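You operate a simulated robot arm through the tools that you are given. There is no shell and no other tool. Be economical: measure what you need, move in short steps, check, and stop when the job is done.

Carry out the task below with a simulated two-armed robot. There is one attempt and no reset: what you move stays moved.

TASK
Wipe up the spill on the console top with the napkin and put it back.

The check looks at the end state, three seconds after you hand in, the way a careful person would. Anything else that was tipped, shoved, dropped, spilled or broken makes it a failure. Flat cloth is picked up by pressing the open fingertips on it (5 to 10 N) and closing them slowly along it; thin cloth reads only 2 to 8 mm in the jaws.

THE ROBOT
Two 6-joint arms with two-finger parallel grippers on one trunk, on a base that drives. Base frame: it is fixed to the floor where the robot stands at the start and does not move with it; the origin is under the middle of the robot, x ahead of it, y to its left, z up; the surface under the hand at the start is at about z = 80. Readings come in cm, degrees, newtons and seconds.
The left shoulder is at the start at [6, 18.7, 107.2], the right one opposite. With the tool pointing down near the work surface each hand reaches from about 26 to 62 cm from the robot's upright axis, wherever it stands, measured 20 degrees to its own side. Payload 1.57 kg a hand.
The TCP of each hand is the grasp point between the finger pads, 3 cm short of the fingertips. In the tool frame z runs along the fingers and y along their closing line. The gripper opens to 11 cm. The fingers are 2.4 cm wide and 1.2 cm thick; the gripper's body (4.8 by 11.2 cm) begins 7.8 cm behind the TCP.
Orientation is that of the tool frame in the base frame, as a unit quaternion [x, y, z, w]. With the fingers straight down and closing along the base's y, the tool's x points along the base's -x, its y along +y and its z along -z.

THE INTERFACE
- The arms move only by the tool drive_tool. It takes "left_commands", "right_commands" or both (then of equal length, played together; a hand with none holds still); each is a list of rows, each a list of 7 numbers: the closure in counts, from 0 (fully open) to 255 (shut), then the shift along the tool's x, y, z in cm, then the turn, a rotation vector about the tool's x, y, z in degrees. In form: [[hand, tx, ty, tz, ax, ay, az], ...]. A call has 1 to 8 rows; each row is the pose to reach, as a shift and turn from the pose commanded when the call began, along the tool's axes at that moment. Each row takes 0.2 s and may step no farther than 5 cm and 8.6 degrees from the row before; otherwise, or with a gripper value out of range, the whole call is refused. Where a pose cannot be reached the arm comes as near as it can. A force on the tool above 40 N (or 10 N above the force at the start of the call, whichever is more), or a blocked arm, ends the call early, and 0.2 s more pass. Each finger travels about 15.3 cm/s and halts on what it meets, pressing with about 21 N; the grip force reading is that of the motor and also rises with nothing between the fingers. The clock runs only during rows and for 0.2 s after the last one: add rows that repeat a pose to give the fingers time. It gives the time, the measured TCP pose, the force on the tool (base axes), the opening and the grip force at its end, in the units of the frame above (readings bear some noise), with the torque about the TCP (base axes, N m) and any sound that the robot's microphone picked up.
- Cameras (640 x 400 px; columns grow to the right, rows downward): "scene" is now at [2.34, -1.14, 161.27]; the picture's right is [-0.13, -0.99, 0.00], its down [-0.80, 0.11, -0.58] and it looks along [0.58, -0.08, -0.81] (base axes); focal length 265 px, centre (320, 200). "left" rides on the left gripper at [7, -1.6, -14.1] in its tool frame; the picture's right is [0.23, 0.97, 0.00], its down [-0.85, 0.20, -0.48] and it looks along [-0.47, 0.11, 0.88] (tool axes); focal length 222 px, centre (320, 200). "right" rides on the right gripper at [7, 1.6, -14.1] in its tool frame; the picture's right is [-0.23, 0.97, 0.00], its down [-0.86, -0.20, -0.48] and it looks along [-0.47, -0.11, 0.88] (tool axes); focal length 222 px, centre (320, 200). There is no depth. A picture from a camera that has moved, and an enlarged one, comes with that camera's place and axes in the base frame and with its lens. The place of the scene camera against the robot may be out by one fixed shift of up to 1.8 cm in any direction.
- snapshot(camera): a new picture of that camera. The clock stands still meanwhile.
- raise_lower(by): slides the trunk up (or, below 0, down) by that many cm; the arms and the scene camera ride with it, the base frame stays. It gives what a move gives, with no picture.
- steer(legs): drives the robot by 1 to 6 legs, each [ahead, left, turn to the left] in cm, cm and degrees, along the robot's own axes; the way and the turn of a leg run together, so that a leg with both is an arc; at most 150 cm and 180 degrees a leg. The arms and the cameras ride along, it lands a little off, and it stops where it bumps. It gives what a move gives.
- aim_head(pan, tilt): turns the head with the scene camera to pan (to the left, within 86 degrees either way) and tilt (down, from -29 to 69), counted from straight ahead of the robot. It gives what a move gives.
- enlarge(camera, box): a new picture of the part [left, top, right, bottom] of that camera's present view, enlarged. The clock stands still meanwhile.
- close_job(): hands the job in; it is judged then, once.

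Work in short steps. Places have to be worked out from the pictures, the camera data and where the tool is seen: move nearer, look again, correct. Check each grasp and each placing, and mend what went wrong. You have 120 turns and 88 pictures in all, those below and enlarged ones among them. Open the grippers and draw the arms clear of the work before you hand the job in, unless the task says otherwise; then end with one line.

The tools are called after "Emit:" as a command line: name --argument value ..., lists and objects as JSON in quotes. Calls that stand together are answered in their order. drive_tool: Moves the arms, as the interface text tells. Its arguments: {"type":"object","properties":{"left_commands":{"type":"array","items":{"type":"array","items":{"type":"number"}}},"right_commands":{"type":"array","items":{"type":"array","items":{"type":"number"}}}},"required":[]} The other tools are called the same way: raise_lower (by) slides the trunk up or down; steer (legs) drives the base; aim_head (pan, tilt) turns the head that bears the scene camera; snapshot (camera) takes a picture; enlarge (camera, box) takes an enlarged picture of a part of a camera's view; close_job () hands the job in.

At the start:

```text
clock: 0.0
left_tool_pos: [44.31, 8.41, 105.75]
left_tcp_rot: [0.0, 1.0, 0.001, -0.001]
left_contact_force: [0.1, 0.2, 0.2]
left_moment: [-0.04, 0.03, 0.03]
left_gripper_width: 11.01
left_grip_force: 0.1
right_tool_pos: [37.11, -25.05, 99.44]
right_tcp_rot: [0.001, 1.0, 0.0, 0.0]
right_contact_force: [-0.4, 0.2, -0.5]
right_moment: [-0.04, -0.01, 0.0]
right_gripper_width: 11.01
right_grip_force: 0.0
trunk travel left (down, up): [-70.0, 29.0]
robot x, y, heading: [0.13, 0.03, -0.1]
head pan, tilt: [-7.4, 54.2]
```

scene: 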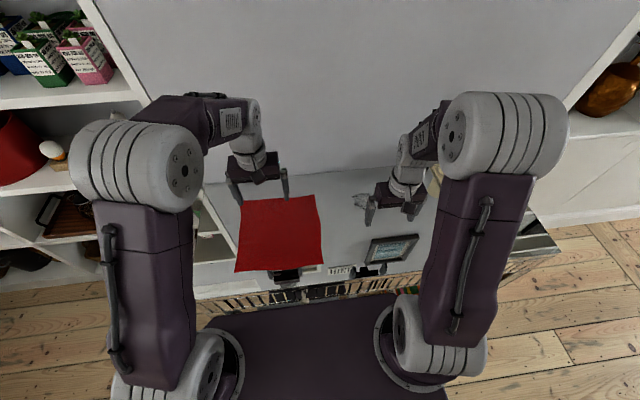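
right: 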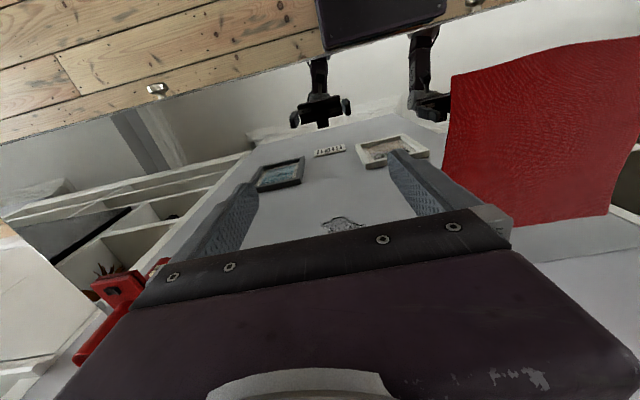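
left: 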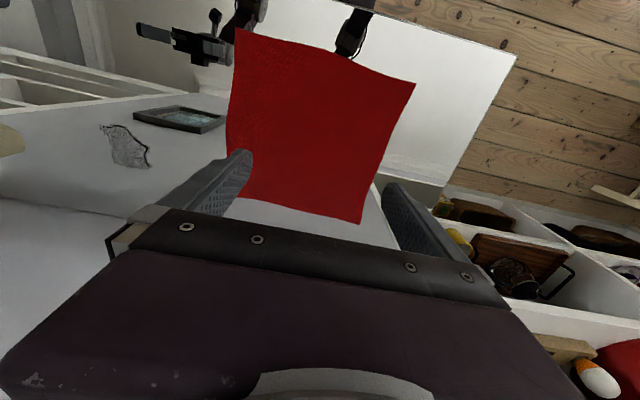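

The red napkin seems to lie on or above the console top, with a grey patch (perhaps the spill) near the right hand. I look closer.

Emit:
enlarge --camera "scene" --box '[200, 140, 440, 290]'

Emit:
enlarge --camera "left" --box '[60, 0, 480, 260]'

Emit:
enlarge --camera "right" --box '[220, 20, 640, 280]'

```text
2.67 times, centred on (320, 215) of scene
camera zoom: at [2.34, -1.14, 161.27], right [-0.13, -0.99, 0.0], down [-0.8, 0.11, -0.58], along [0.58, -0.08, -0.81], focal length 706 px, centre (320, 160)
```

zoom: 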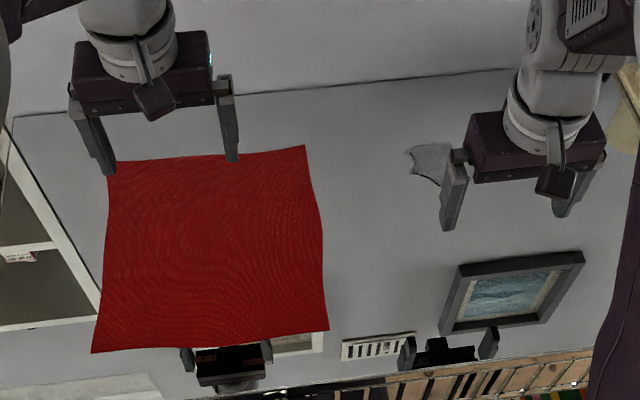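

```text
1.52 times, centred on (270, 130) of left
camera zoom: at [37.2, 6.87, 119.85], right [-0.23, 0.97, 0.0], down [0.85, 0.2, 0.48], along [0.47, 0.11, -0.88], focal length 338 px, centre (396, 307)
```

zoom: 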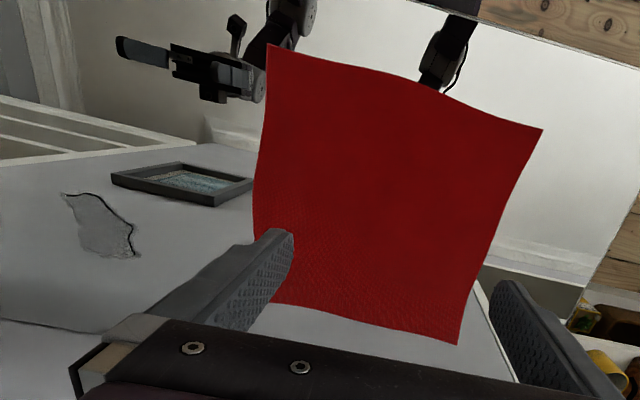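

```text
1.52 times, centred on (430, 150) of right
camera zoom: at [30.24, -23.43, 113.71], right [0.23, 0.97, 0.0], down [0.86, -0.2, 0.48], along [0.47, -0.11, -0.88], focal length 338 px, centre (152, 276)
```

zoom: 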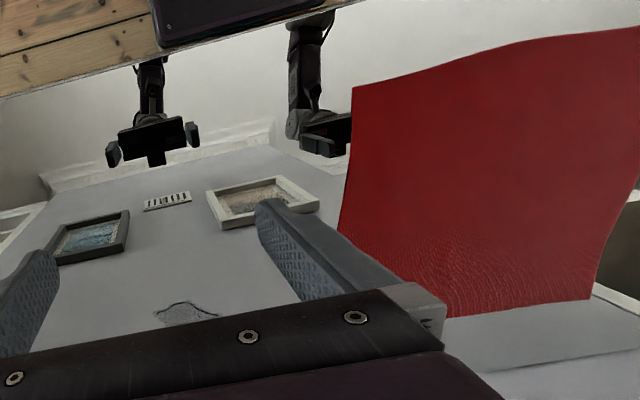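

Napkin seems at about x 35–62, y −6..21, and the spill near (56, −25). I draw both hands outwards and up for a clear view.

Emit:
drive_tool --left_commands '[[0, 0, 4, -2, 0, 0, 0], [0, 0, 8, -4, 0, 0, 0], [0, 0, 12, -6, 0, 0, 0], [0, 0, 16, -6, 0, 0, 0]]' --right_commands '[[0, 0, -4, -2, 0, 0, 0], [0, 0, -8, -4, 0, 0, 0], [0, 0, -12, -6, 0, 0, 0], [0, 0, -15, -8, 0, 0, 0]]'

Emit:
snapshot --camera "scene"

Emit:
enlarge --camera "scene" --box '[200, 150, 440, 300]'

Emit:
snapshot --camera "right"

Emit:
snapshot --camera "left"

```text
clock: 1.0
left_tool_pos: [44.47, 24.51, 111.76]
left_tcp_rot: [0.0, 1.0, -0.001, 0.0]
left_contact_force: [0.5, -0.1, 0.0]
left_moment: [0.0, -0.02, 0.03]
left_gripper_width: 10.99
left_grip_force: 0.1
right_tool_pos: [37.18, -39.91, 107.37]
right_tcp_rot: [0.001, 1.0, -0.001, 0.0]
right_contact_force: [0.0, 0.1, 1.5]
right_moment: [0.0, 0.0, -0.02]
right_gripper_width: 10.98
right_grip_force: 0.0
trunk travel left (down, up): [-70.0, 29.0]
robot x, y, heading: [-0.11, 0.1, -0.2]
head pan, tilt: [-7.4, 54.2]
```

```text
81 pictures are left
camera scene: at [2.33, -1.02, 161.27], right [-0.13, -0.99, 0.0], down [-0.8, 0.1, -0.58], along [0.58, -0.08, -0.81], focal length 265 px, centre (320, 200)
```

scene: 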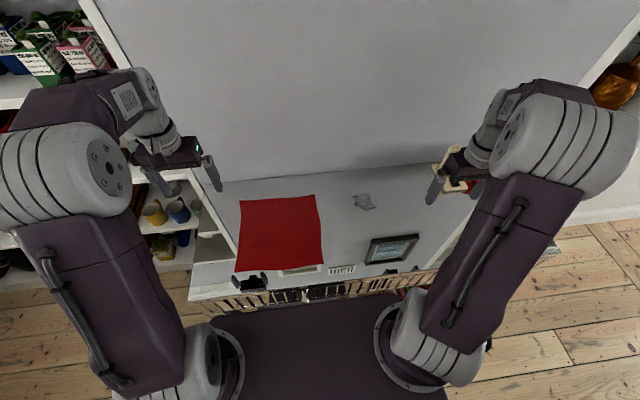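

```text
2.67 times, centred on (320, 225) of scene
camera zoom: at [2.33, -1.02, 161.27], right [-0.13, -0.99, 0.0], down [-0.8, 0.1, -0.58], along [0.58, -0.08, -0.81], focal length 706 px, centre (320, 133)
```

zoom: 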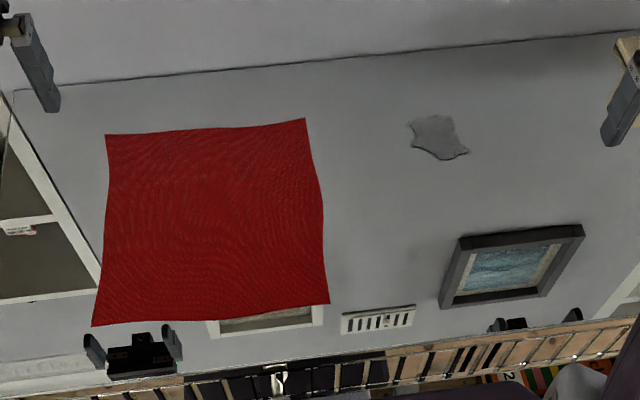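

```text
79 pictures are left
camera right: at [30.17, -38.35, 121.57], right [0.23, 0.97, 0.0], down [0.86, -0.2, 0.48], along [0.47, -0.11, -0.88], focal length 222 px, centre (320, 200)
```

right: 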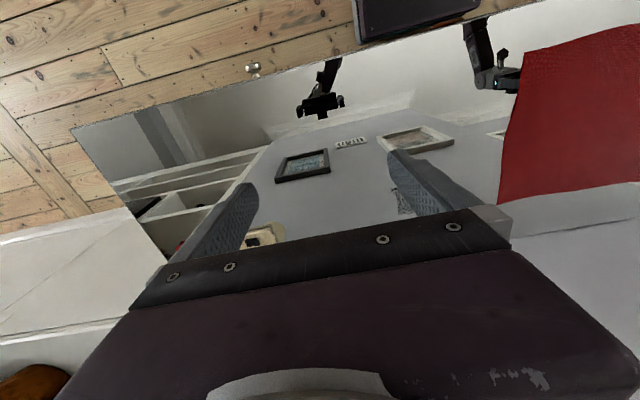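

```text
78 pictures are left
camera left: at [37.34, 22.86, 126.03], right [-0.23, 0.97, 0.0], down [0.86, 0.2, 0.48], along [0.47, 0.11, -0.88], focal length 222 px, centre (320, 200)
```

left: 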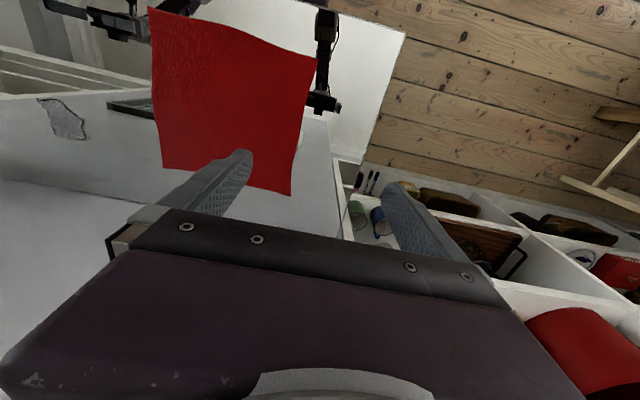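

The console top is mirror-like (frames and black grippers are reflections); the napkin and spill agree with z≈80 in all cameras. I check the clearance at the console's front edge before deciding to drive.

Emit:
aim_head --pan 0 --tilt 69

Emit:
snapshot --camera "scene"

```text
clock: 1.8
left_tool_pos: [44.46, 24.39, 111.77]
left_tcp_rot: [0.001, 1.0, 0.0, -0.001]
left_contact_force: [-0.3, 0.0, 0.2]
left_moment: [0.03, -0.03, -0.02]
left_gripper_width: 11.0
left_grip_force: 0.0
right_tool_pos: [37.07, -40.05, 107.24]
right_tcp_rot: [0.0, 1.0, 0.0, 0.0]
right_contact_force: [0.9, 0.0, -0.6]
right_moment: [-0.01, 0.02, -0.01]
right_gripper_width: 10.99
right_grip_force: 0.0
trunk travel left (down, up): [-70.0, 29.0]
robot x, y, heading: [-0.22, -0.37, -0.3]
head pan, tilt: [0.0, 68.8]
```

```text
77 pictures are left
camera scene: at [0.72, -0.22, 159.63], right [0.0, -1.0, 0.0], down [-0.93, 0.0, -0.36], along [0.36, 0.0, -0.93], focal length 265 px, centre (320, 200)
```

scene: 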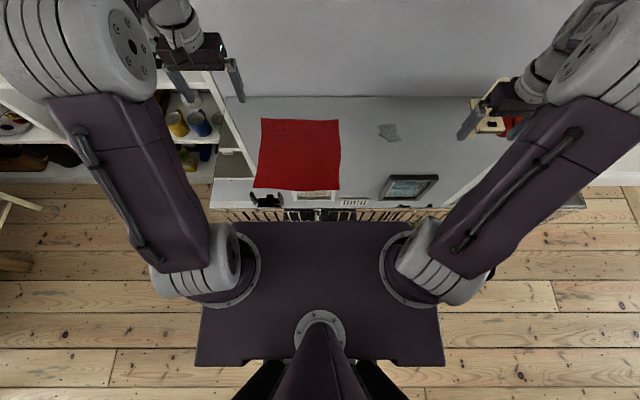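

Gap ahead is tight, so I stay put for now. I move the right hand towards a spot above the napkin's right edge, about (48, −1).

Emit:
drive_tool --right_commands '[[0, -1.4, 4.5, 0, 0, 0, 0], [0, -2.8, 9, 0, 0, 0, 0], [0, -4.2, 13.5, 0, 0, 0, 0], [40, -5.6, 18, 1, 0, 0, 0], [80, -7, 22.5, 2, 0, 0, 0], [128, -8.4, 27, 3, 0, 0, 0], [128, -9.7, 31.5, 4, 0, 0, 0], [128, -11, 36, 5, 0, 0, 0]]'

Emit:
drive_tool --right_commands '[[128, 0, 1, 3, 0, 0, 0], [128, 0, 2, 6, 0, 0, 0], [128, 0, 3, 9, 0, 0, 0], [128, 0, 3, 12, 0, 0, 0]]'

Emit:
snapshot --camera "right"

Emit:
snapshot --camera "scene"

```text
clock: 3.6
left_tool_pos: [44.63, 24.59, 111.74]
left_tcp_rot: [0.0, 1.0, -0.001, 0.0]
left_contact_force: [-0.4, -0.1, -0.9]
left_moment: [-0.01, -0.01, 0.0]
left_gripper_width: 11.0
left_grip_force: 0.0
right_tool_pos: [48.39, -3.93, 102.39]
right_tcp_rot: [0.0, 1.0, -0.001, 0.0]
right_contact_force: [1.1, -0.1, -0.1]
right_moment: [-0.04, -0.02, -0.02]
right_gripper_width: 5.47
right_grip_force: 0.1
trunk travel left (down, up): [-70.0, 29.0]
robot x, y, heading: [-0.25, -0.24, 0.1]
head pan, tilt: [0.0, 68.8]
```

```text
clock: 4.6
left_tool_pos: [44.68, 24.3, 111.88]
left_tcp_rot: [0.0, 1.0, -0.001, 0.0]
left_contact_force: [-0.3, -0.7, -0.8]
left_moment: [-0.03, 0.01, -0.03]
left_gripper_width: 11.0
left_grip_force: 0.0
right_tool_pos: [48.27, -1.06, 90.23]
right_tcp_rot: [0.0, 1.0, 0.001, 0.001]
right_contact_force: [-0.4, 0.0, -0.5]
right_moment: [0.02, 0.01, 0.04]
right_gripper_width: 5.48
right_grip_force: 0.1
trunk travel left (down, up): [-70.0, 29.0]
robot x, y, heading: [-0.22, 0.27, -0.0]
head pan, tilt: [0.0, 68.8]
```

```text
76 pictures are left
camera right: at [41.46, 0.4, 104.37], right [0.23, 0.97, 0.0], down [0.86, -0.2, 0.48], along [0.47, -0.11, -0.88], focal length 222 px, centre (320, 200)
```

right: 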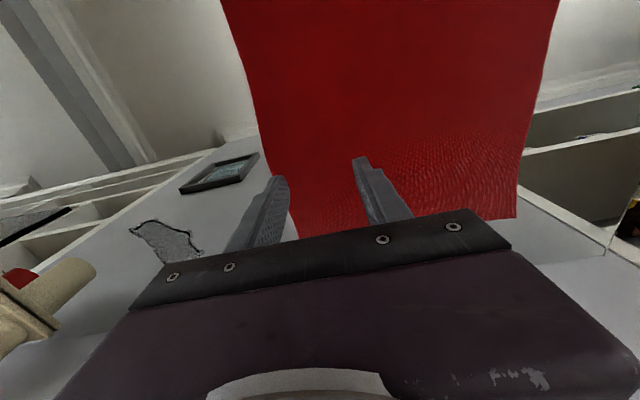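

```text
75 pictures are left
camera scene: at [0.81, -0.17, 159.63], right [0.0, -1.0, 0.0], down [-0.93, 0.0, -0.36], along [0.36, 0.0, -0.93], focal length 265 px, centre (320, 200)
```

scene: 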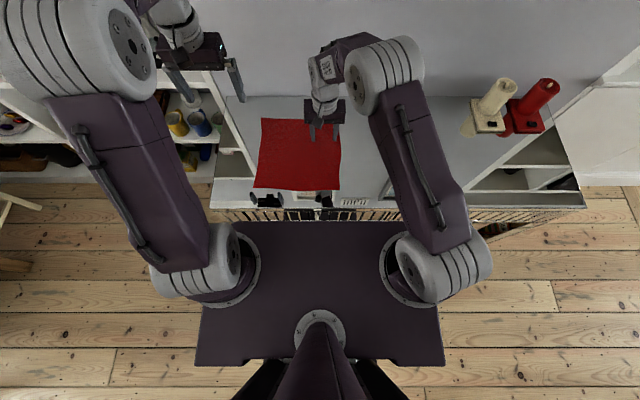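

Right finger would land about 2–3 cm inside the napkin's right edge (y≈−7). Candlesticks stand far right (y≈−62), to be avoided. I descend to just above contact.

Emit:
drive_tool --right_commands '[[128, 0, 0, 3, 0, 0, 0], [128, 0, 0, 5.5, 0, 0, 0], [128, 0, 0, 6.6, 0, 0, 0], [128, 0, 0, 6.9, 0, 0, 0]]'

```text
clock: 5.6
left_tool_pos: [44.59, 24.3, 111.82]
left_tcp_rot: [0.0, 1.0, 0.001, 0.0]
left_contact_force: [0.8, 0.4, 0.3]
left_moment: [-0.01, -0.02, 0.02]
left_gripper_width: 10.99
left_grip_force: 0.0
right_tool_pos: [48.15, -1.26, 83.64]
right_tcp_rot: [0.001, 1.0, 0.001, 0.0]
right_contact_force: [-0.6, 0.1, 0.4]
right_moment: [0.03, 0.01, 0.0]
right_gripper_width: 5.51
right_grip_force: 0.2
trunk travel left (down, up): [-70.0, 29.0]
robot x, y, heading: [-0.16, 0.23, -0.3]
head pan, tilt: [0.0, 68.8]
```

No contact yet at 83.64; I creep on.

Emit:
drive_tool --right_commands '[[128, 0, 0, 0.2, 0, 0, 0], [128, 0, 0, 0.35, 0, 0, 0], [128, 0, 0, 0.35, 0, 0, 0]]'

```text
clock: 6.4
left_tool_pos: [44.54, 24.33, 111.92]
left_tcp_rot: [0.0, 1.0, 0.0, 0.0]
left_contact_force: [0.0, 0.2, -0.4]
left_moment: [0.01, 0.0, -0.03]
left_gripper_width: 11.0
left_grip_force: 0.0
right_tool_pos: [48.23, -0.99, 83.26]
right_tcp_rot: [0.0, 1.0, 0.001, 0.001]
right_contact_force: [-0.2, -0.1, 0.1]
right_moment: [-0.01, 0.02, 0.03]
right_gripper_width: 5.47
right_grip_force: 0.1
trunk travel left (down, up): [-70.0, 29.0]
robot x, y, heading: [0.03, 0.0, 0.0]
head pan, tilt: [0.0, 68.8]
```

Still free; another small step.

Emit:
drive_tool --right_commands '[[128, 0, 0, 0.15, 0, 0, 0], [128, 0, 0, 0.3, 0, 0, 0], [128, 0, 0, 0.3, 0, 0, 0]]'

```text
clock: 7.2
left_tool_pos: [44.32, 24.41, 111.92]
left_tcp_rot: [0.0, 1.0, 0.0, 0.0]
left_contact_force: [0.5, -0.1, 0.2]
left_moment: [-0.02, 0.02, -0.01]
left_gripper_width: 11.0
left_grip_force: 0.1
right_tool_pos: [48.25, -0.99, 83.29]
right_tcp_rot: [0.0, 1.0, 0.0, 0.002]
right_contact_force: [2.0, -0.6, 13.2]
right_moment: [-0.25, 0.03, 0.03]
right_gripper_width: 5.51
right_grip_force: 0.0
trunk travel left (down, up): [-70.0, 29.0]
robot x, y, heading: [-0.02, -0.04, -0.2]
head pan, tilt: [0.0, 68.8]
```

Contact at 13 N; I ease up 0.1 cm and close slowly along the cloth.

Emit:
drive_tool --right_commands '[[128, 0, 0, -0.12, 0, 0, 0], [145, 0, 0, -0.12, 0, 0, 0], [162, 0, 0, -0.12, 0, 0, 0], [180, 0, 0, -0.12, 0, 0, 0], [198, 0, 0, -0.12, 0, 0, 0], [218, 0, 0, -0.12, 0, 0, 0], [238, 0, 0, -0.12, 0, 0, 0], [255, 0, 0, -0.12, 0, 0, 0]]'

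Emit:
drive_tool --right_commands '[[255, 0, 0, 0, 0, 0, 0], [255, 0, 0, -0.5, 0, 0, 0], [255, 0, 0, -2, 0, 0, 0]]'

Emit:
snapshot --camera "right"

Emit:
snapshot --camera "scene"

```text
clock: 9.0
left_tool_pos: [44.47, 24.37, 111.92]
left_tcp_rot: [-0.001, 1.0, -0.001, 0.001]
left_contact_force: [0.0, 0.4, -0.3]
left_moment: [0.01, 0.0, 0.01]
left_gripper_width: 11.0
left_grip_force: 0.1
right_tool_pos: [47.97, -1.09, 83.17]
right_tcp_rot: [0.0, 1.0, 0.001, 0.0]
right_contact_force: [-0.9, -0.6, 5.7]
right_moment: [-0.01, 0.04, -0.01]
right_gripper_width: 0.22
right_grip_force: 20.8
trunk travel left (down, up): [-70.0, 29.0]
robot x, y, heading: [0.02, -0.04, 0.1]
head pan, tilt: [0.0, 68.8]
```

```text
clock: 9.8
left_tool_pos: [44.49, 24.37, 111.88]
left_tcp_rot: [0.0, 1.0, 0.0, 0.001]
left_contact_force: [0.9, -0.4, 0.3]
left_moment: [0.0, -0.02, 0.0]
left_gripper_width: 11.01
left_grip_force: 0.0
right_tool_pos: [48.18, -1.0, 85.03]
right_tcp_rot: [0.0, 1.0, 0.0, 0.001]
right_contact_force: [0.1, 0.5, 0.0]
right_moment: [0.03, -0.07, -0.01]
right_gripper_width: 0.2
right_grip_force: 20.8
trunk travel left (down, up): [-70.0, 29.0]
robot x, y, heading: [0.09, -0.11, -0.1]
head pan, tilt: [0.0, 68.8]
```

```text
74 pictures are left
camera right: at [41.19, 0.63, 99.28], right [0.23, 0.97, 0.0], down [0.85, -0.2, 0.48], along [0.47, -0.11, -0.88], focal length 222 px, centre (320, 200)
```

right: 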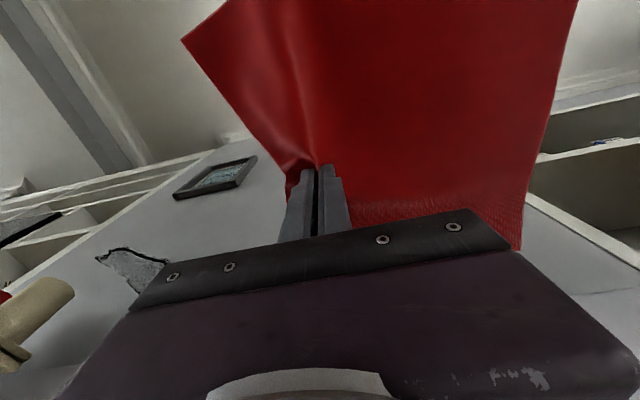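

```text
73 pictures are left
camera scene: at [0.63, -0.18, 159.62], right [0.0, -1.0, 0.0], down [-0.93, 0.0, -0.36], along [0.36, 0.0, -0.93], focal length 265 px, centre (320, 200)
```

scene: 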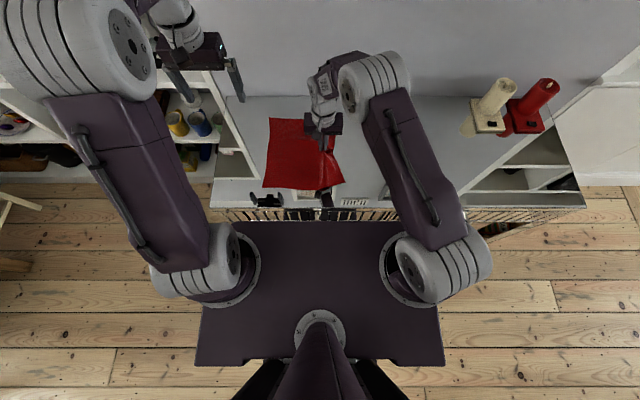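

Grasp holds (2 mm of cloth). I lift a little and carry it, trailing, to the spill at about (56, −24).

Emit:
drive_tool --right_commands '[[255, 0, 0, -3, 0, 0, 0], [255, -1, -4, -5, 0, 0, 0], [255, -2, -8, -6, 0, 0, 0], [255, -4, -12, -6, 0, 0, 0], [255, -6, -16, -6, 0, 0, 0], [255, -8, -20, -6, 0, 0, 0], [255, -8, -23, -6, 0, 0, 0], [255, -8, -23, -6, 0, 0, 0]]'

Emit:
snapshot --camera "scene"

Emit:
snapshot --camera "left"

Emit:
snapshot --camera "right"

```text
clock: 11.6
left_tool_pos: [44.51, 24.52, 111.7]
left_tcp_rot: [0.0, 1.0, -0.002, 0.0]
left_contact_force: [0.1, 0.1, -0.5]
left_moment: [0.0, -0.01, 0.01]
left_gripper_width: 11.01
left_grip_force: 0.0
right_tool_pos: [56.12, -23.87, 91.11]
right_tcp_rot: [0.0, 1.0, 0.001, 0.001]
right_contact_force: [-0.3, -0.3, 0.1]
right_moment: [-0.01, -0.03, 0.0]
right_gripper_width: 0.19
right_grip_force: 21.1
trunk travel left (down, up): [-70.0, 29.0]
robot x, y, heading: [0.08, 0.13, 0.0]
head pan, tilt: [0.0, 68.8]
```

```text
72 pictures are left
camera scene: at [0.72, -0.13, 159.62], right [0.0, -1.0, 0.0], down [-0.93, 0.0, -0.36], along [0.36, 0.0, -0.93], focal length 265 px, centre (320, 200)
```

scene: 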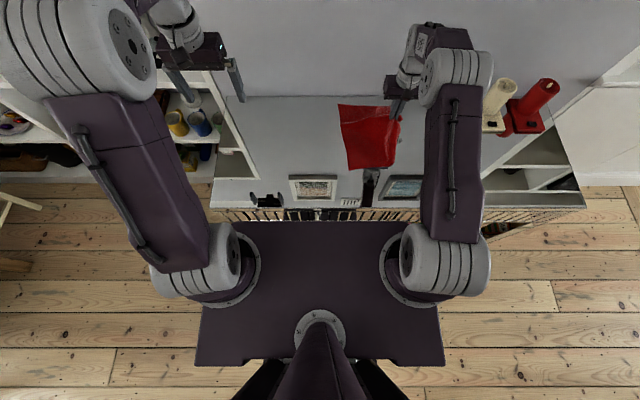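

```text
71 pictures are left
camera left: at [37.37, 22.77, 126.02], right [-0.23, 0.97, 0.0], down [0.85, 0.2, 0.48], along [0.47, 0.11, -0.88], focal length 222 px, centre (320, 200)
```

left: 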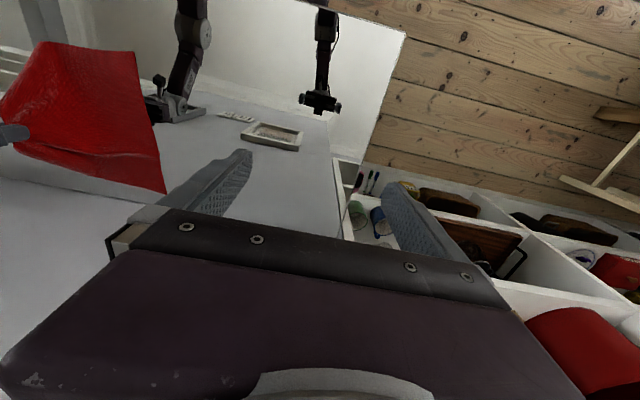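

```text
70 pictures are left
camera right: at [49.2, -22.19, 105.21], right [0.23, 0.97, 0.0], down [0.86, -0.2, 0.48], along [0.47, -0.11, -0.88], focal length 222 px, centre (320, 200)
```

right: 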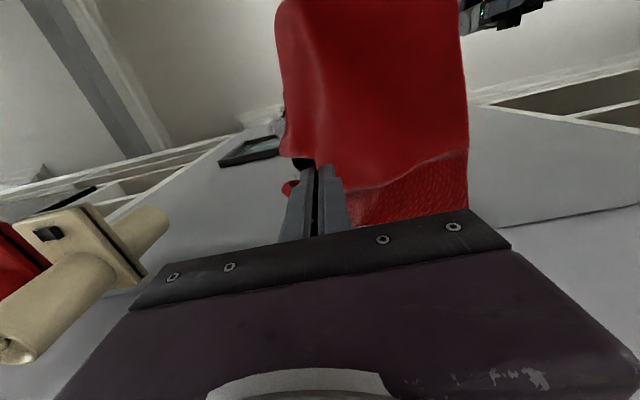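

Cloth trails left of the hand. I lower and drag further right so the cloth sweeps over the spill.

Emit:
drive_tool --right_commands '[[255, 0, 0, 3, 0, 0, 0], [255, 0, 0, 5.5, 0, 0, 0], [255, 0, 0, 7, 0, 0, 0], [255, 0, 0, 7.6, 0, 0, 0]]'

```text
clock: 12.6
left_tool_pos: [44.29, 24.34, 111.85]
left_tcp_rot: [-0.001, 1.0, -0.001, 0.001]
left_contact_force: [0.1, 0.1, 0.7]
left_moment: [-0.01, 0.0, 0.04]
left_gripper_width: 11.02
left_grip_force: 0.1
right_tool_pos: [55.85, -24.03, 83.67]
right_tcp_rot: [0.0, 1.0, 0.0, 0.001]
right_contact_force: [-1.0, 0.2, 5.4]
right_moment: [-0.01, 0.05, -0.01]
right_gripper_width: 0.18
right_grip_force: 21.1
trunk travel left (down, up): [-70.0, 29.0]
robot x, y, heading: [-0.02, -0.03, 0.1]
head pan, tilt: [0.0, 68.8]
```

5.4 N on the spill through the cloth. I rub right and left.

Emit:
drive_tool --right_commands '[[255, 0, -2, 0.1, 0, 0, 0], [255, 0, -4, 0.1, 0, 0, 0], [255, 0, -6, 0.1, 0, 0, 0], [255, -1.5, -6, 0.1, 0, 0, 0], [255, -1.5, -3, 0.1, 0, 0, 0], [255, -1.5, 0, 0.1, 0, 0, 0], [255, -1.5, 3, 0.1, 0, 0, 0], [255, -1.5, 5, 0.1, 0, 0, 0]]'

Emit:
drive_tool --right_commands '[[255, 1.5, 0, 0, 0, 0, 0], [255, 3, -2, 0, 0, 0, 0], [255, 3, -4.5, 0, 0, 0, 0], [255, 3, -7, 0, 0, 0, 0], [255, 3, -9.5, 0, 0, 0, 0], [255, 4.5, -9.5, 0, 0, 0, 0], [255, 4.5, -6, 0, 0, 0, 0], [255, 4.5, -2, 0, 0, 0, 0]]'

Emit:
snapshot --camera "scene"

Emit:
snapshot --camera "right"

```text
clock: 14.4
left_tool_pos: [44.56, 24.35, 111.77]
left_tcp_rot: [0.0, 1.0, 0.0, 0.0]
left_contact_force: [-0.6, -0.1, 0.6]
left_moment: [-0.01, 0.02, 0.0]
left_gripper_width: 11.0
left_grip_force: 0.2
right_tool_pos: [57.81, -19.14, 83.32]
right_tcp_rot: [0.001, 1.0, 0.0, -0.001]
right_contact_force: [-0.4, -0.3, 1.8]
right_moment: [-0.04, 0.03, 0.03]
right_gripper_width: 0.19
right_grip_force: 20.8
trunk travel left (down, up): [-70.0, 29.0]
robot x, y, heading: [-0.13, -0.3, 0.2]
head pan, tilt: [0.0, 68.8]
```

```text
clock: 16.2
left_tool_pos: [44.56, 24.32, 111.9]
left_tcp_rot: [0.0, 1.0, 0.0, 0.0]
left_contact_force: [-0.3, 0.1, 0.5]
left_moment: [-0.03, 0.01, 0.01]
left_gripper_width: 10.98
left_grip_force: 0.1
right_tool_pos: [53.38, -21.01, 83.5]
right_tcp_rot: [0.0, 1.0, -0.001, 0.0]
right_contact_force: [-0.4, -0.7, 0.0]
right_moment: [0.01, 0.01, 0.0]
right_gripper_width: 0.17
right_grip_force: 20.9
trunk travel left (down, up): [-70.0, 29.0]
robot x, y, heading: [-0.06, -0.03, -0.2]
head pan, tilt: [0.0, 68.8]
```

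```text
69 pictures are left
camera scene: at [0.72, -0.07, 159.62], right [0.0, -1.0, 0.0], down [-0.93, 0.0, -0.36], along [0.36, 0.0, -0.93], focal length 265 px, centre (320, 200)
```

scene: 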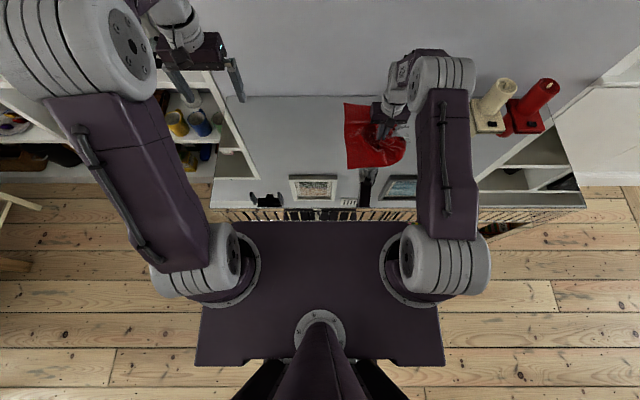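

```text
68 pictures are left
camera right: at [46.41, -19.39, 97.78], right [0.23, 0.97, 0.0], down [0.86, -0.2, 0.48], along [0.47, -0.11, -0.88], focal length 222 px, centre (320, 200)
```

right: 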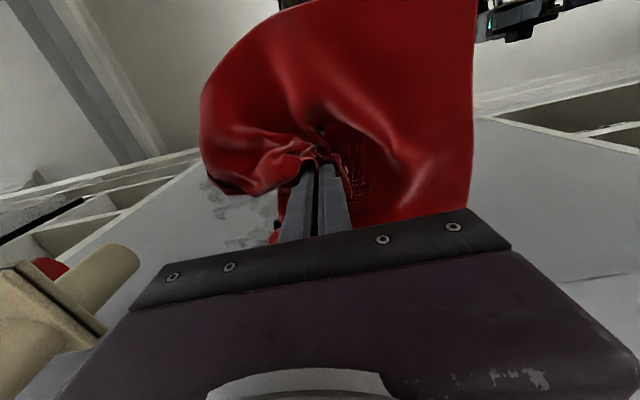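

The spill is fading in patches. I zoom on what remains.

Emit:
enlarge --camera "right" --box '[160, 150, 320, 270]'

```text
3.33 times, centred on (240, 210) of right
camera zoom: at [46.41, -19.39, 97.78], right [0.23, 0.97, 0.0], down [0.86, -0.2, 0.48], along [0.47, -0.11, -0.88], focal length 740 px, centre (587, 167)
```

zoom: 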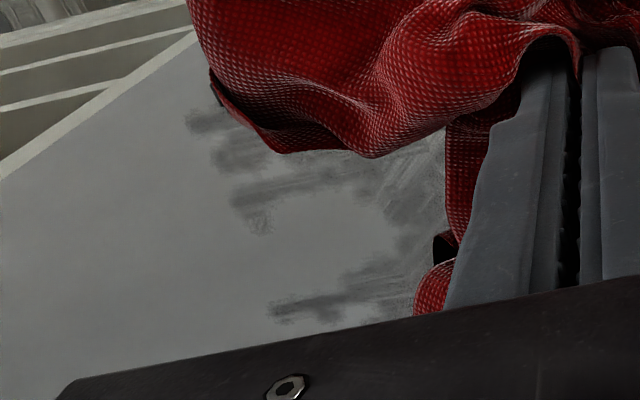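

Dark streaks remain at about x 51–60, y −31 to −20. I press slightly harder and sweep in lanes.

Emit:
drive_tool --right_commands '[[255, 1.5, 0, 0.2, 0, 0, 0], [255, 1.5, -4, 0.3, 0, 0, 0], [255, 1.5, -8, 0.3, 0, 0, 0], [255, 1.5, -12, 0.3, 0, 0, 0], [255, 0, -12, 0.3, 0, 0, 0], [255, 0, -8, 0.3, 0, 0, 0], [255, 0, -4, 0.3, 0, 0, 0], [255, 0, 1, 0.3, 0, 0, 0]]'

Emit:
drive_tool --right_commands '[[255, -1.5, 0, 0, 0, 0, 0], [255, -1.5, -4, 0, 0, 0, 0], [255, -1.5, -8, 0, 0, 0, 0], [255, -1.5, -13, 0, 0, 0, 0], [255, -3, -13, 0, 0, 0, 0], [255, -3, -9, 0, 0, 0, 0], [255, -3, -5, 0, 0, 0, 0], [255, -3, 0, 0, 0, 0, 0]]'

Emit:
drive_tool --right_commands '[[255, -1.5, 0, 0, 0, 0, 0], [255, -1.5, -4, 0, 0, 0, 0], [255, -1.5, -8, 0, 0, 0, 0], [255, -1.5, -13, 0, 0, 0, 0], [255, -3, -13, 0, 0, 0, 0], [255, -3, -9, 0, 0, 0, 0], [255, -3, -5, 0, 0, 0, 0], [255, -3, 0, 0, 0, 0, 0]]'

Emit:
snapshot --camera "right"

```text
clock: 18.0
left_tool_pos: [44.39, 24.45, 111.79]
left_tcp_rot: [0.0, 1.0, -0.001, 0.001]
left_contact_force: [0.4, 0.2, 0.1]
left_moment: [-0.02, 0.01, 0.0]
left_gripper_width: 10.97
left_grip_force: 0.0
right_tool_pos: [53.27, -20.14, 83.16]
right_tcp_rot: [0.0, 1.0, -0.001, 0.001]
right_contact_force: [0.2, -3.2, 11.2]
right_moment: [-0.09, 0.03, 0.01]
right_gripper_width: 0.19
right_grip_force: 20.6
trunk travel left (down, up): [-70.0, 29.0]
robot x, y, heading: [-0.21, 0.26, -0.1]
head pan, tilt: [0.0, 68.8]
```

```text
clock: 19.8
left_tool_pos: [44.43, 24.51, 111.84]
left_tcp_rot: [0.0, 1.0, -0.001, 0.001]
left_contact_force: [0.0, 0.9, 1.1]
left_moment: [-0.01, 0.01, -0.02]
left_gripper_width: 10.98
left_grip_force: 0.1
right_tool_pos: [56.06, -20.08, 83.12]
right_tcp_rot: [0.0, 1.0, -0.001, 0.001]
right_contact_force: [-0.5, -2.1, 10.4]
right_moment: [-0.08, 0.07, 0.02]
right_gripper_width: 0.19
right_grip_force: 20.8
trunk travel left (down, up): [-70.0, 29.0]
robot x, y, heading: [-0.23, -0.06, -0.3]
head pan, tilt: [0.0, 68.8]
```

```text
clock: 21.6
left_tool_pos: [44.32, 24.39, 112.01]
left_tcp_rot: [0.0, 1.0, -0.002, 0.002]
left_contact_force: [0.2, -0.2, -0.1]
left_moment: [-0.02, -0.02, 0.0]
left_gripper_width: 11.01
left_grip_force: 0.1
right_tool_pos: [59.02, -20.06, 83.18]
right_tcp_rot: [0.002, 1.0, -0.001, 0.003]
right_contact_force: [-0.2, -4.2, 16.9]
right_moment: [-0.12, 0.1, 0.05]
right_gripper_width: 0.19
right_grip_force: 21.0
right hand out of reach, approached as far as the arm can: row 4, 5, 6
trunk travel left (down, up): [-70.0, 29.0]
robot x, y, heading: [0.26, 0.11, 0.1]
head pan, tilt: [0.0, 68.8]
```

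```text
66 pictures are left
camera right: at [52.11, -18.35, 97.31], right [0.23, 0.97, 0.0], down [0.85, -0.2, 0.48], along [0.47, -0.11, -0.88], focal length 222 px, centre (320, 200)
```

right: 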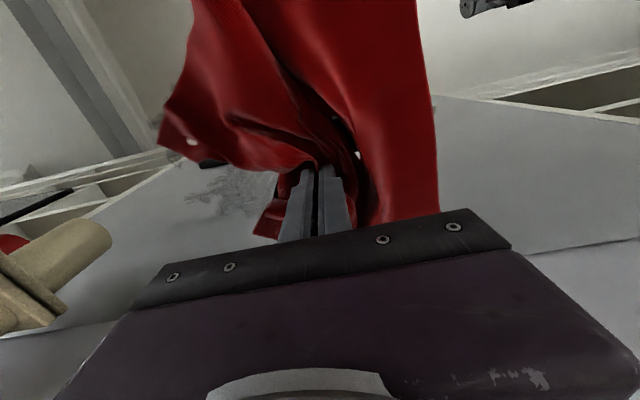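

I lift and pull back a little to see how much of the spill is left.

Emit:
drive_tool --right_commands '[[255, 0, 0, -4, 0, 0, 0], [255, 0, 2, -8, 0, 0, 0], [255, 0, 6, -11, 0, 0, 0], [255, 0, 10, -13, 0, 0, 0], [255, 0, 12, -13, 0, 0, 0]]'

Emit:
enlarge --camera "scene" --box '[320, 80, 480, 180]'

Emit:
enlarge --camera "right" --box '[60, 100, 320, 260]'

```text
clock: 22.8
left_tool_pos: [44.47, 24.4, 111.85]
left_tcp_rot: [-0.001, 1.0, -0.001, -0.001]
left_contact_force: [-0.6, -0.2, 0.1]
left_moment: [0.0, -0.02, -0.01]
left_gripper_width: 10.99
left_grip_force: 0.1
right_tool_pos: [59.0, -7.92, 95.81]
right_tcp_rot: [0.0, 1.0, -0.001, 0.0]
right_contact_force: [-0.3, -0.8, 0.2]
right_moment: [-0.01, -0.03, 0.0]
right_gripper_width: 0.18
right_grip_force: 20.6
right hand out of reach, approached as far as the arm can: row 2, 3, 5
trunk travel left (down, up): [-70.0, 29.0]
robot x, y, heading: [0.2, -0.26, 0.2]
head pan, tilt: [0.0, 68.8]
```

```text
4.00 times, centred on (400, 130) of scene
camera zoom: at [0.71, -0.15, 159.62], right [0.0, -1.0, 0.0], down [-0.93, 0.0, -0.36], along [0.36, 0.0, -0.93], focal length 1060 px, centre (0, 480)
```

zoom: 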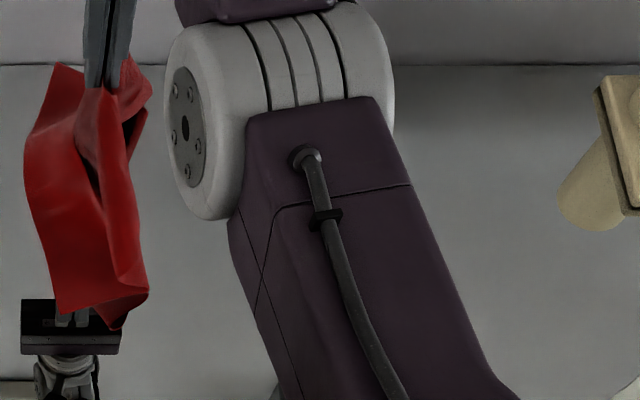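

```text
2.46 times, centred on (190, 180) of right
camera zoom: at [52.04, -6.27, 110.06], right [0.23, 0.97, 0.0], down [0.86, -0.2, 0.48], along [0.47, -0.11, -0.88], focal length 547 px, centre (640, 249)
```

zoom: 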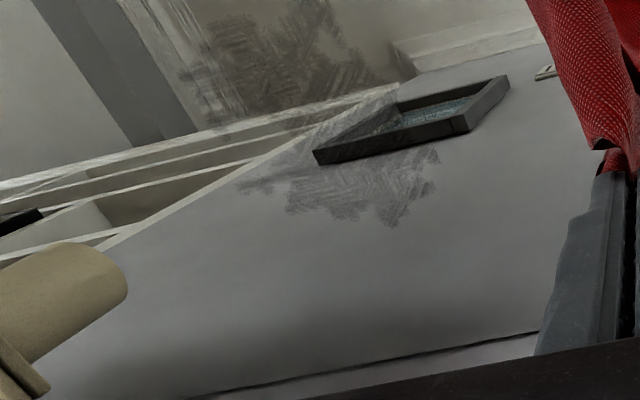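

A thin smear remains over about x 50–62, y −32 to −20. I tilt the hand forward about 20° for more reach and go back over it.

Emit:
drive_tool --right_commands '[[255, 1, -4.5, 0, 0, -7, 0], [255, 2, -9, 0, 0, -14, 0], [255, 3, -13.5, 0, 0, -20, 0], [255, 3, -18, 0, 0, -20, 0], [255, 3, -18, 4, 0, -20, 0], [255, 3, -18, 8, 0, -20, 0], [255, 3, -18, 11, 0, -20, 0], [255, 3, -18, 12, 0, -20, 0]]'

```text
clock: 24.6
left_tool_pos: [44.51, 24.41, 111.77]
left_tcp_rot: [-0.001, 1.0, -0.001, 0.0]
left_contact_force: [0.6, -0.2, -0.2]
left_moment: [0.0, -0.02, -0.02]
left_gripper_width: 11.01
left_grip_force: 0.0
right_tool_pos: [66.44, -29.09, 86.07]
right_tcp_rot: [0.0, 0.985, 0.0, 0.173]
right_contact_force: [0.4, -0.2, -0.5]
right_moment: [0.02, 0.02, 0.02]
right_gripper_width: 0.2
right_grip_force: 20.6
right hand out of reach, approached as far as the arm can: row 1, 2, 3, 4, 5, 6, 7, 8
trunk travel left (down, up): [-70.0, 29.0]
robot x, y, heading: [0.22, 0.13, 0.0]
head pan, tilt: [0.0, 68.8]
```

The arm fell away from the commanded pose (at x 66 rather than 56). I check by raising it slightly in place.

Emit:
drive_tool --right_commands '[[255, 0, 0, -2, 0, 0, 0], [255, 0, 0, -4, 0, 0, 0]]'

Emit:
snapshot --camera "scene"

```text
clock: 25.2
left_tool_pos: [44.55, 24.3, 111.75]
left_tcp_rot: [0.0, 1.0, 0.0, 0.0]
left_contact_force: [0.6, 0.1, -0.5]
left_moment: [-0.02, -0.01, 0.0]
left_gripper_width: 10.99
left_grip_force: 0.0
right_tool_pos: [66.81, -29.19, 90.2]
right_tcp_rot: [0.0, 0.985, 0.0, 0.172]
right_contact_force: [-0.8, -0.2, -0.4]
right_moment: [0.0, 0.03, 0.03]
right_gripper_width: 0.19
right_grip_force: 20.9
right hand out of reach, approached as far as the arm can: row 1, 2
trunk travel left (down, up): [-70.0, 29.0]
robot x, y, heading: [0.44, -0.01, -0.0]
head pan, tilt: [0.0, 68.8]
```

```text
63 pictures are left
camera scene: at [0.69, -0.16, 159.62], right [0.0, -1.0, 0.0], down [-0.93, 0.0, -0.36], along [0.36, 0.0, -0.93], focal length 265 px, centre (320, 200)
```

scene: 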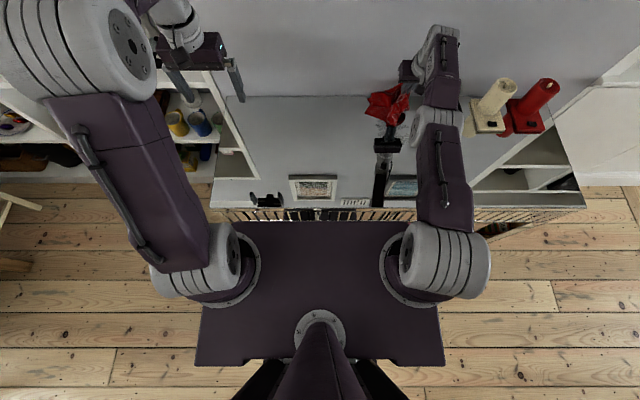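

The arm is stretched straight in this tilted pose; I untilt and retreat toward x≈56.

Emit:
drive_tool --right_commands '[[255, 0, 0, -2, 0, 7, 0], [255, 0, 0, -4, 0, 14, 0], [255, 0, 0, -5, 0, 20, 0], [255, 0, 0, -5, 0, 20, 0]]'

```text
clock: 26.2
left_tool_pos: [44.53, 24.45, 111.81]
left_tcp_rot: [0.0, 1.0, -0.001, 0.0]
left_contact_force: [0.6, -0.2, 0.3]
left_moment: [0.03, -0.01, -0.02]
left_gripper_width: 10.99
left_grip_force: 0.1
right_tool_pos: [59.03, -28.05, 94.83]
right_tcp_rot: [0.001, 1.0, 0.0, 0.0]
right_contact_force: [0.4, 0.4, -0.6]
right_moment: [-0.02, 0.02, 0.0]
right_gripper_width: 0.18
right_grip_force: 21.4
right hand out of reach, approached as far as the arm can: row 1, 2, 3, 4
trunk travel left (down, up): [-70.0, 29.0]
robot x, y, heading: [-0.11, 0.09, -0.3]
head pan, tilt: [0.0, 68.8]
```

Now at (59, −28, 94.8). I pull back 3 cm in x to see if it follows.

Emit:
drive_tool --right_commands '[[255, 1.5, 0, 0, 0, 0, 0], [255, 3, 0, 0, 0, 0, 0], [255, 3, 0, 0, 0, 0, 0]]'

```text
clock: 27.0
left_tool_pos: [44.55, 24.35, 111.72]
left_tcp_rot: [0.0, 1.0, 0.001, 0.0]
left_contact_force: [-0.9, 0.8, -0.8]
left_moment: [0.0, -0.01, 0.03]
left_gripper_width: 11.0
left_grip_force: 0.1
right_tool_pos: [58.92, -28.52, 95.04]
right_tcp_rot: [0.0, 1.0, -0.001, 0.0]
right_contact_force: [-0.7, 0.8, 0.3]
right_moment: [0.0, 0.02, 0.0]
right_gripper_width: 0.22
right_grip_force: 20.7
right hand out of reach, approached as far as the arm can: row 1, 2, 3
trunk travel left (down, up): [-70.0, 29.0]
robot x, y, heading: [0.06, -0.06, 0.1]
head pan, tilt: [0.0, 68.8]
```

Commanded pose must still be beyond reach; I pull back further, watching when it follows.

Emit:
drive_tool --right_commands '[[255, 2, 0, 0, 0, 0, 0], [255, 4, 0, 0, 0, 0, 0], [255, 6, 0, 0, 0, 0, 0], [255, 6, 0, 0, 0, 0, 0]]'

```text
clock: 28.0
left_tool_pos: [44.57, 24.36, 111.83]
left_tcp_rot: [0.0, 1.0, 0.0, 0.001]
left_contact_force: [0.2, 0.3, 0.4]
left_moment: [0.0, -0.01, -0.02]
left_gripper_width: 10.96
left_grip_force: 0.1
right_tool_pos: [58.84, -28.63, 94.93]
right_tcp_rot: [0.0, 1.0, 0.0, -0.001]
right_contact_force: [-0.1, 0.0, -0.7]
right_moment: [0.03, 0.02, -0.01]
right_gripper_width: 0.21
right_grip_force: 20.6
right hand out of reach, approached as far as the arm can: row 1, 2, 3, 4
trunk travel left (down, up): [-70.0, 29.0]
robot x, y, heading: [-0.07, 0.27, -0.1]
head pan, tilt: [0.0, 68.8]
```

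It looks stuck at the straight-elbow singularity. I try a sideways-and-up move to break it.

Emit:
drive_tool --right_commands '[[255, 0, 3, -2, 0, 0, 0], [255, 0, 7, -4, 0, 0, 0], [255, 0, 11, -5, 0, 0, 0], [255, 0, 15, -5, 0, 0, 0], [255, 0, 15, -5, 0, 0, 0]]'

Emit:
snapshot --camera "scene"

```text
clock: 29.2
left_tool_pos: [44.56, 24.23, 111.79]
left_tcp_rot: [0.0, 1.0, 0.0, 0.0]
left_contact_force: [0.7, -0.5, 0.3]
left_moment: [0.01, 0.02, -0.01]
left_gripper_width: 11.01
left_grip_force: 0.0
right_tool_pos: [59.07, -14.18, 100.56]
right_tcp_rot: [0.0, 1.0, 0.0, -0.001]
right_contact_force: [-0.4, -0.3, -0.6]
right_moment: [-0.01, 0.03, 0.01]
right_gripper_width: 0.2
right_grip_force: 20.7
right hand out of reach, approached as far as the arm can: row 1, 2, 3
trunk travel left (down, up): [-70.0, 29.0]
robot x, y, heading: [0.39, -0.25, 0.0]
head pan, tilt: [0.0, 68.8]
```

```text
62 pictures are left
camera scene: at [0.72, -0.3, 159.62], right [0.0, -1.0, 0.0], down [-0.93, 0.0, -0.36], along [0.36, 0.0, -0.93], focal length 265 px, centre (320, 200)
```

scene: 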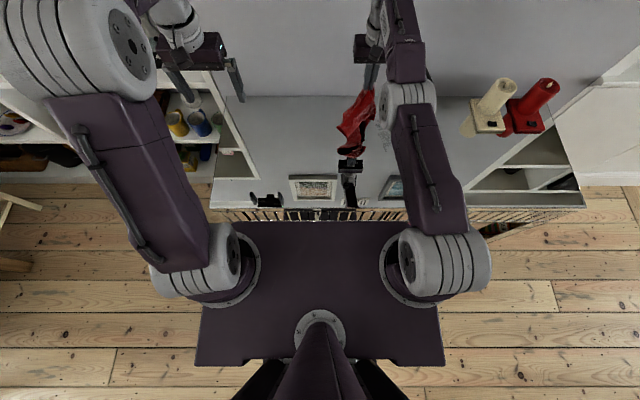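

Following again. I move to above the near-left part of the smear, (54, −20), and look.

Emit:
drive_tool --right_commands '[[255, 2, 0, 0, 0, 0, 0], [255, 4, 0, 0, 0, 0, 0], [255, 6, 0, 0, 0, 0, 0], [255, 6, 0, 0, 0, 0, 0]]'

Emit:
enlarge --camera "scene" --box '[320, 80, 480, 180]'

Emit:
snapshot --camera "right"

```text
clock: 30.2
left_tool_pos: [44.61, 24.36, 111.83]
left_tcp_rot: [0.0, 1.0, 0.0, 0.0]
left_contact_force: [0.4, 0.4, 0.5]
left_moment: [0.01, -0.02, 0.01]
left_gripper_width: 11.01
left_grip_force: 0.0
right_tool_pos: [59.07, -14.21, 100.61]
right_tcp_rot: [0.0, 1.0, 0.0, -0.002]
right_contact_force: [-0.3, -0.7, 0.4]
right_moment: [0.02, -0.01, 0.03]
right_gripper_width: 0.2
right_grip_force: 21.0
right hand out of reach, approached as far as the arm can: row 1, 2, 3, 4
trunk travel left (down, up): [-70.0, 29.0]
robot x, y, heading: [-0.25, 0.15, 0.1]
head pan, tilt: [0.0, 68.8]
```

```text
4.00 times, centred on (400, 130) of scene
camera zoom: at [0.71, -0.19, 159.62], right [0.0, -1.0, 0.0], down [-0.93, 0.0, -0.36], along [0.36, 0.0, -0.93], focal length 1060 px, centre (0, 480)
```

zoom: 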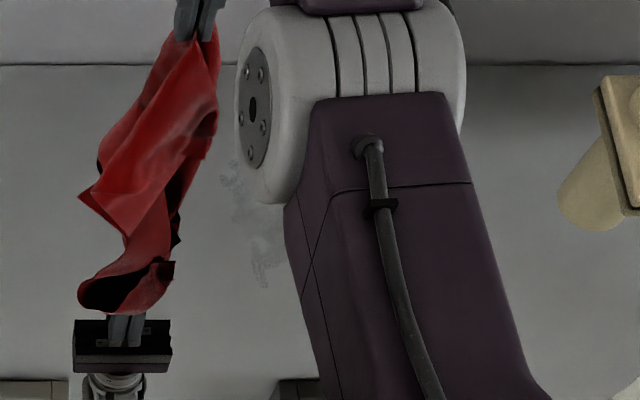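

```text
60 pictures are left
camera right: at [52.17, -12.56, 114.83], right [0.23, 0.97, 0.0], down [0.86, -0.2, 0.48], along [0.46, -0.11, -0.88], focal length 222 px, centre (320, 200)
```

right: 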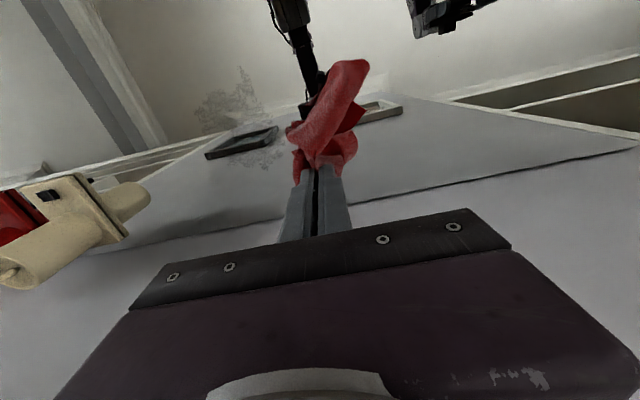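

The elbow is straight (wrist stays exactly 55 cm from the shoulder). A plain downward move at the same x should force it to bend; trying that.

Emit:
drive_tool --right_commands '[[255, 0, 0, 4, 0, 0, 0], [255, 0, 0, 8, 0, 0, 0], [255, 0, 0, 11, 0, 0, 0], [255, 0, 0, 11, 0, 0, 0]]'

```text
clock: 31.2
left_tool_pos: [44.56, 24.33, 111.82]
left_tcp_rot: [0.0, 1.0, 0.001, 0.0]
left_contact_force: [0.0, 0.2, -0.3]
left_moment: [0.03, -0.01, -0.04]
left_gripper_width: 11.0
left_grip_force: 0.1
right_tool_pos: [59.42, -14.22, 89.4]
right_tcp_rot: [0.0, 1.0, 0.001, -0.002]
right_contact_force: [0.5, -0.7, 0.5]
right_moment: [0.0, 0.03, -0.01]
right_gripper_width: 0.18
right_grip_force: 21.3
right hand out of reach, approached as far as the arm can: row 1, 2
trunk travel left (down, up): [-70.0, 29.0]
robot x, y, heading: [-0.1, -0.16, 0.2]
head pan, tilt: [0.0, 68.8]
```

Last rows were reachable. Now pull back in x.

Emit:
drive_tool --right_commands '[[255, 1, 0, 0, 0, 0, 0], [255, 3, 0, 0, 0, 0, 0], [255, 5, 0, 0, 0, 0, 0], [255, 5, 0, 0, 0, 0, 0]]'

```text
clock: 32.2
left_tool_pos: [44.54, 24.4, 111.86]
left_tcp_rot: [0.0, 1.0, 0.0, 0.0]
left_contact_force: [0.4, 0.3, -0.1]
left_moment: [0.0, 0.0, 0.01]
left_gripper_width: 10.98
left_grip_force: 0.0
right_tool_pos: [59.35, -13.99, 89.21]
right_tcp_rot: [0.0, 1.0, 0.0, 0.0]
right_contact_force: [0.4, 0.2, -0.6]
right_moment: [0.01, 0.02, -0.02]
right_gripper_width: 0.21
right_grip_force: 20.9
right hand out of reach, approached as far as the arm can: row 1, 2, 3, 4
trunk travel left (down, up): [-70.0, 29.0]
robot x, y, heading: [0.06, -0.02, 0.2]
head pan, tilt: [0.0, 68.8]
```

Still locked radially; I combine tangential moves (down and sideways) with a small retreat.

Emit:
drive_tool --right_commands '[[255, 0.5, 4, 1, 0, 0, 0], [255, 1, 8, 2, 0, 0, 0], [255, 2, 11, 3, 0, 0, 0], [255, 4, 14, 3, 0, 0, 0], [255, 6, 16, 2, 0, 0, 0], [255, 8, 18, 0, 0, 0, 0]]'

```text
clock: 33.6
left_tool_pos: [44.47, 24.39, 111.72]
left_tcp_rot: [0.0, 1.0, -0.001, 0.001]
left_contact_force: [0.6, 0.3, 0.0]
left_moment: [0.0, 0.01, 0.01]
left_gripper_width: 10.99
left_grip_force: 0.1
right_tool_pos: [51.31, 3.76, 89.43]
right_tcp_rot: [0.0, 1.0, 0.001, 0.002]
right_contact_force: [-0.3, -0.1, 0.3]
right_moment: [-0.02, 0.02, -0.03]
right_gripper_width: 0.19
right_grip_force: 21.0
trunk travel left (down, up): [-70.0, 29.0]
robot x, y, heading: [0.12, -0.28, -0.1]
head pan, tilt: [0.0, 68.8]
```

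Unlocked. Now I tilt 20° forward here (well inside reach) while moving back towards the smear, at (54, −14).

Emit:
drive_tool --right_commands '[[255, 0, -3, -1, 0, -7, 0], [255, 0, -6, -2, 0, -14, 0], [255, 0, -10, -2, 0, -20, 0], [255, -1, -14, -2, 0, -20, 0], [255, -2, -18, -2, 0, -20, 0]]'

Emit:
snapshot --camera "right"

```text
clock: 34.8
left_tool_pos: [44.46, 24.23, 111.87]
left_tcp_rot: [0.0, 1.0, -0.001, -0.001]
left_contact_force: [-0.1, 0.1, 0.0]
left_moment: [0.03, 0.0, 0.01]
left_gripper_width: 11.01
left_grip_force: 0.0
right_tool_pos: [53.65, -13.99, 91.57]
right_tcp_rot: [-0.001, 0.985, 0.001, 0.173]
right_contact_force: [-0.2, 0.4, -0.6]
right_moment: [0.03, -0.01, -0.01]
right_gripper_width: 0.21
right_grip_force: 21.0
trunk travel left (down, up): [-70.0, 29.0]
robot x, y, heading: [-0.17, 0.07, -0.2]
head pan, tilt: [0.0, 68.8]
```

```text
59 pictures are left
camera right: at [42.34, -12.47, 102.48], right [0.21, 0.97, 0.08], down [0.64, -0.2, 0.74], along [0.74, -0.11, -0.67], focal length 222 px, centre (320, 200)
```

right: 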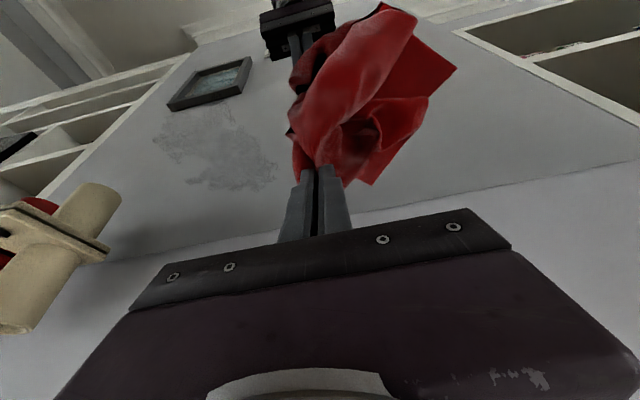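

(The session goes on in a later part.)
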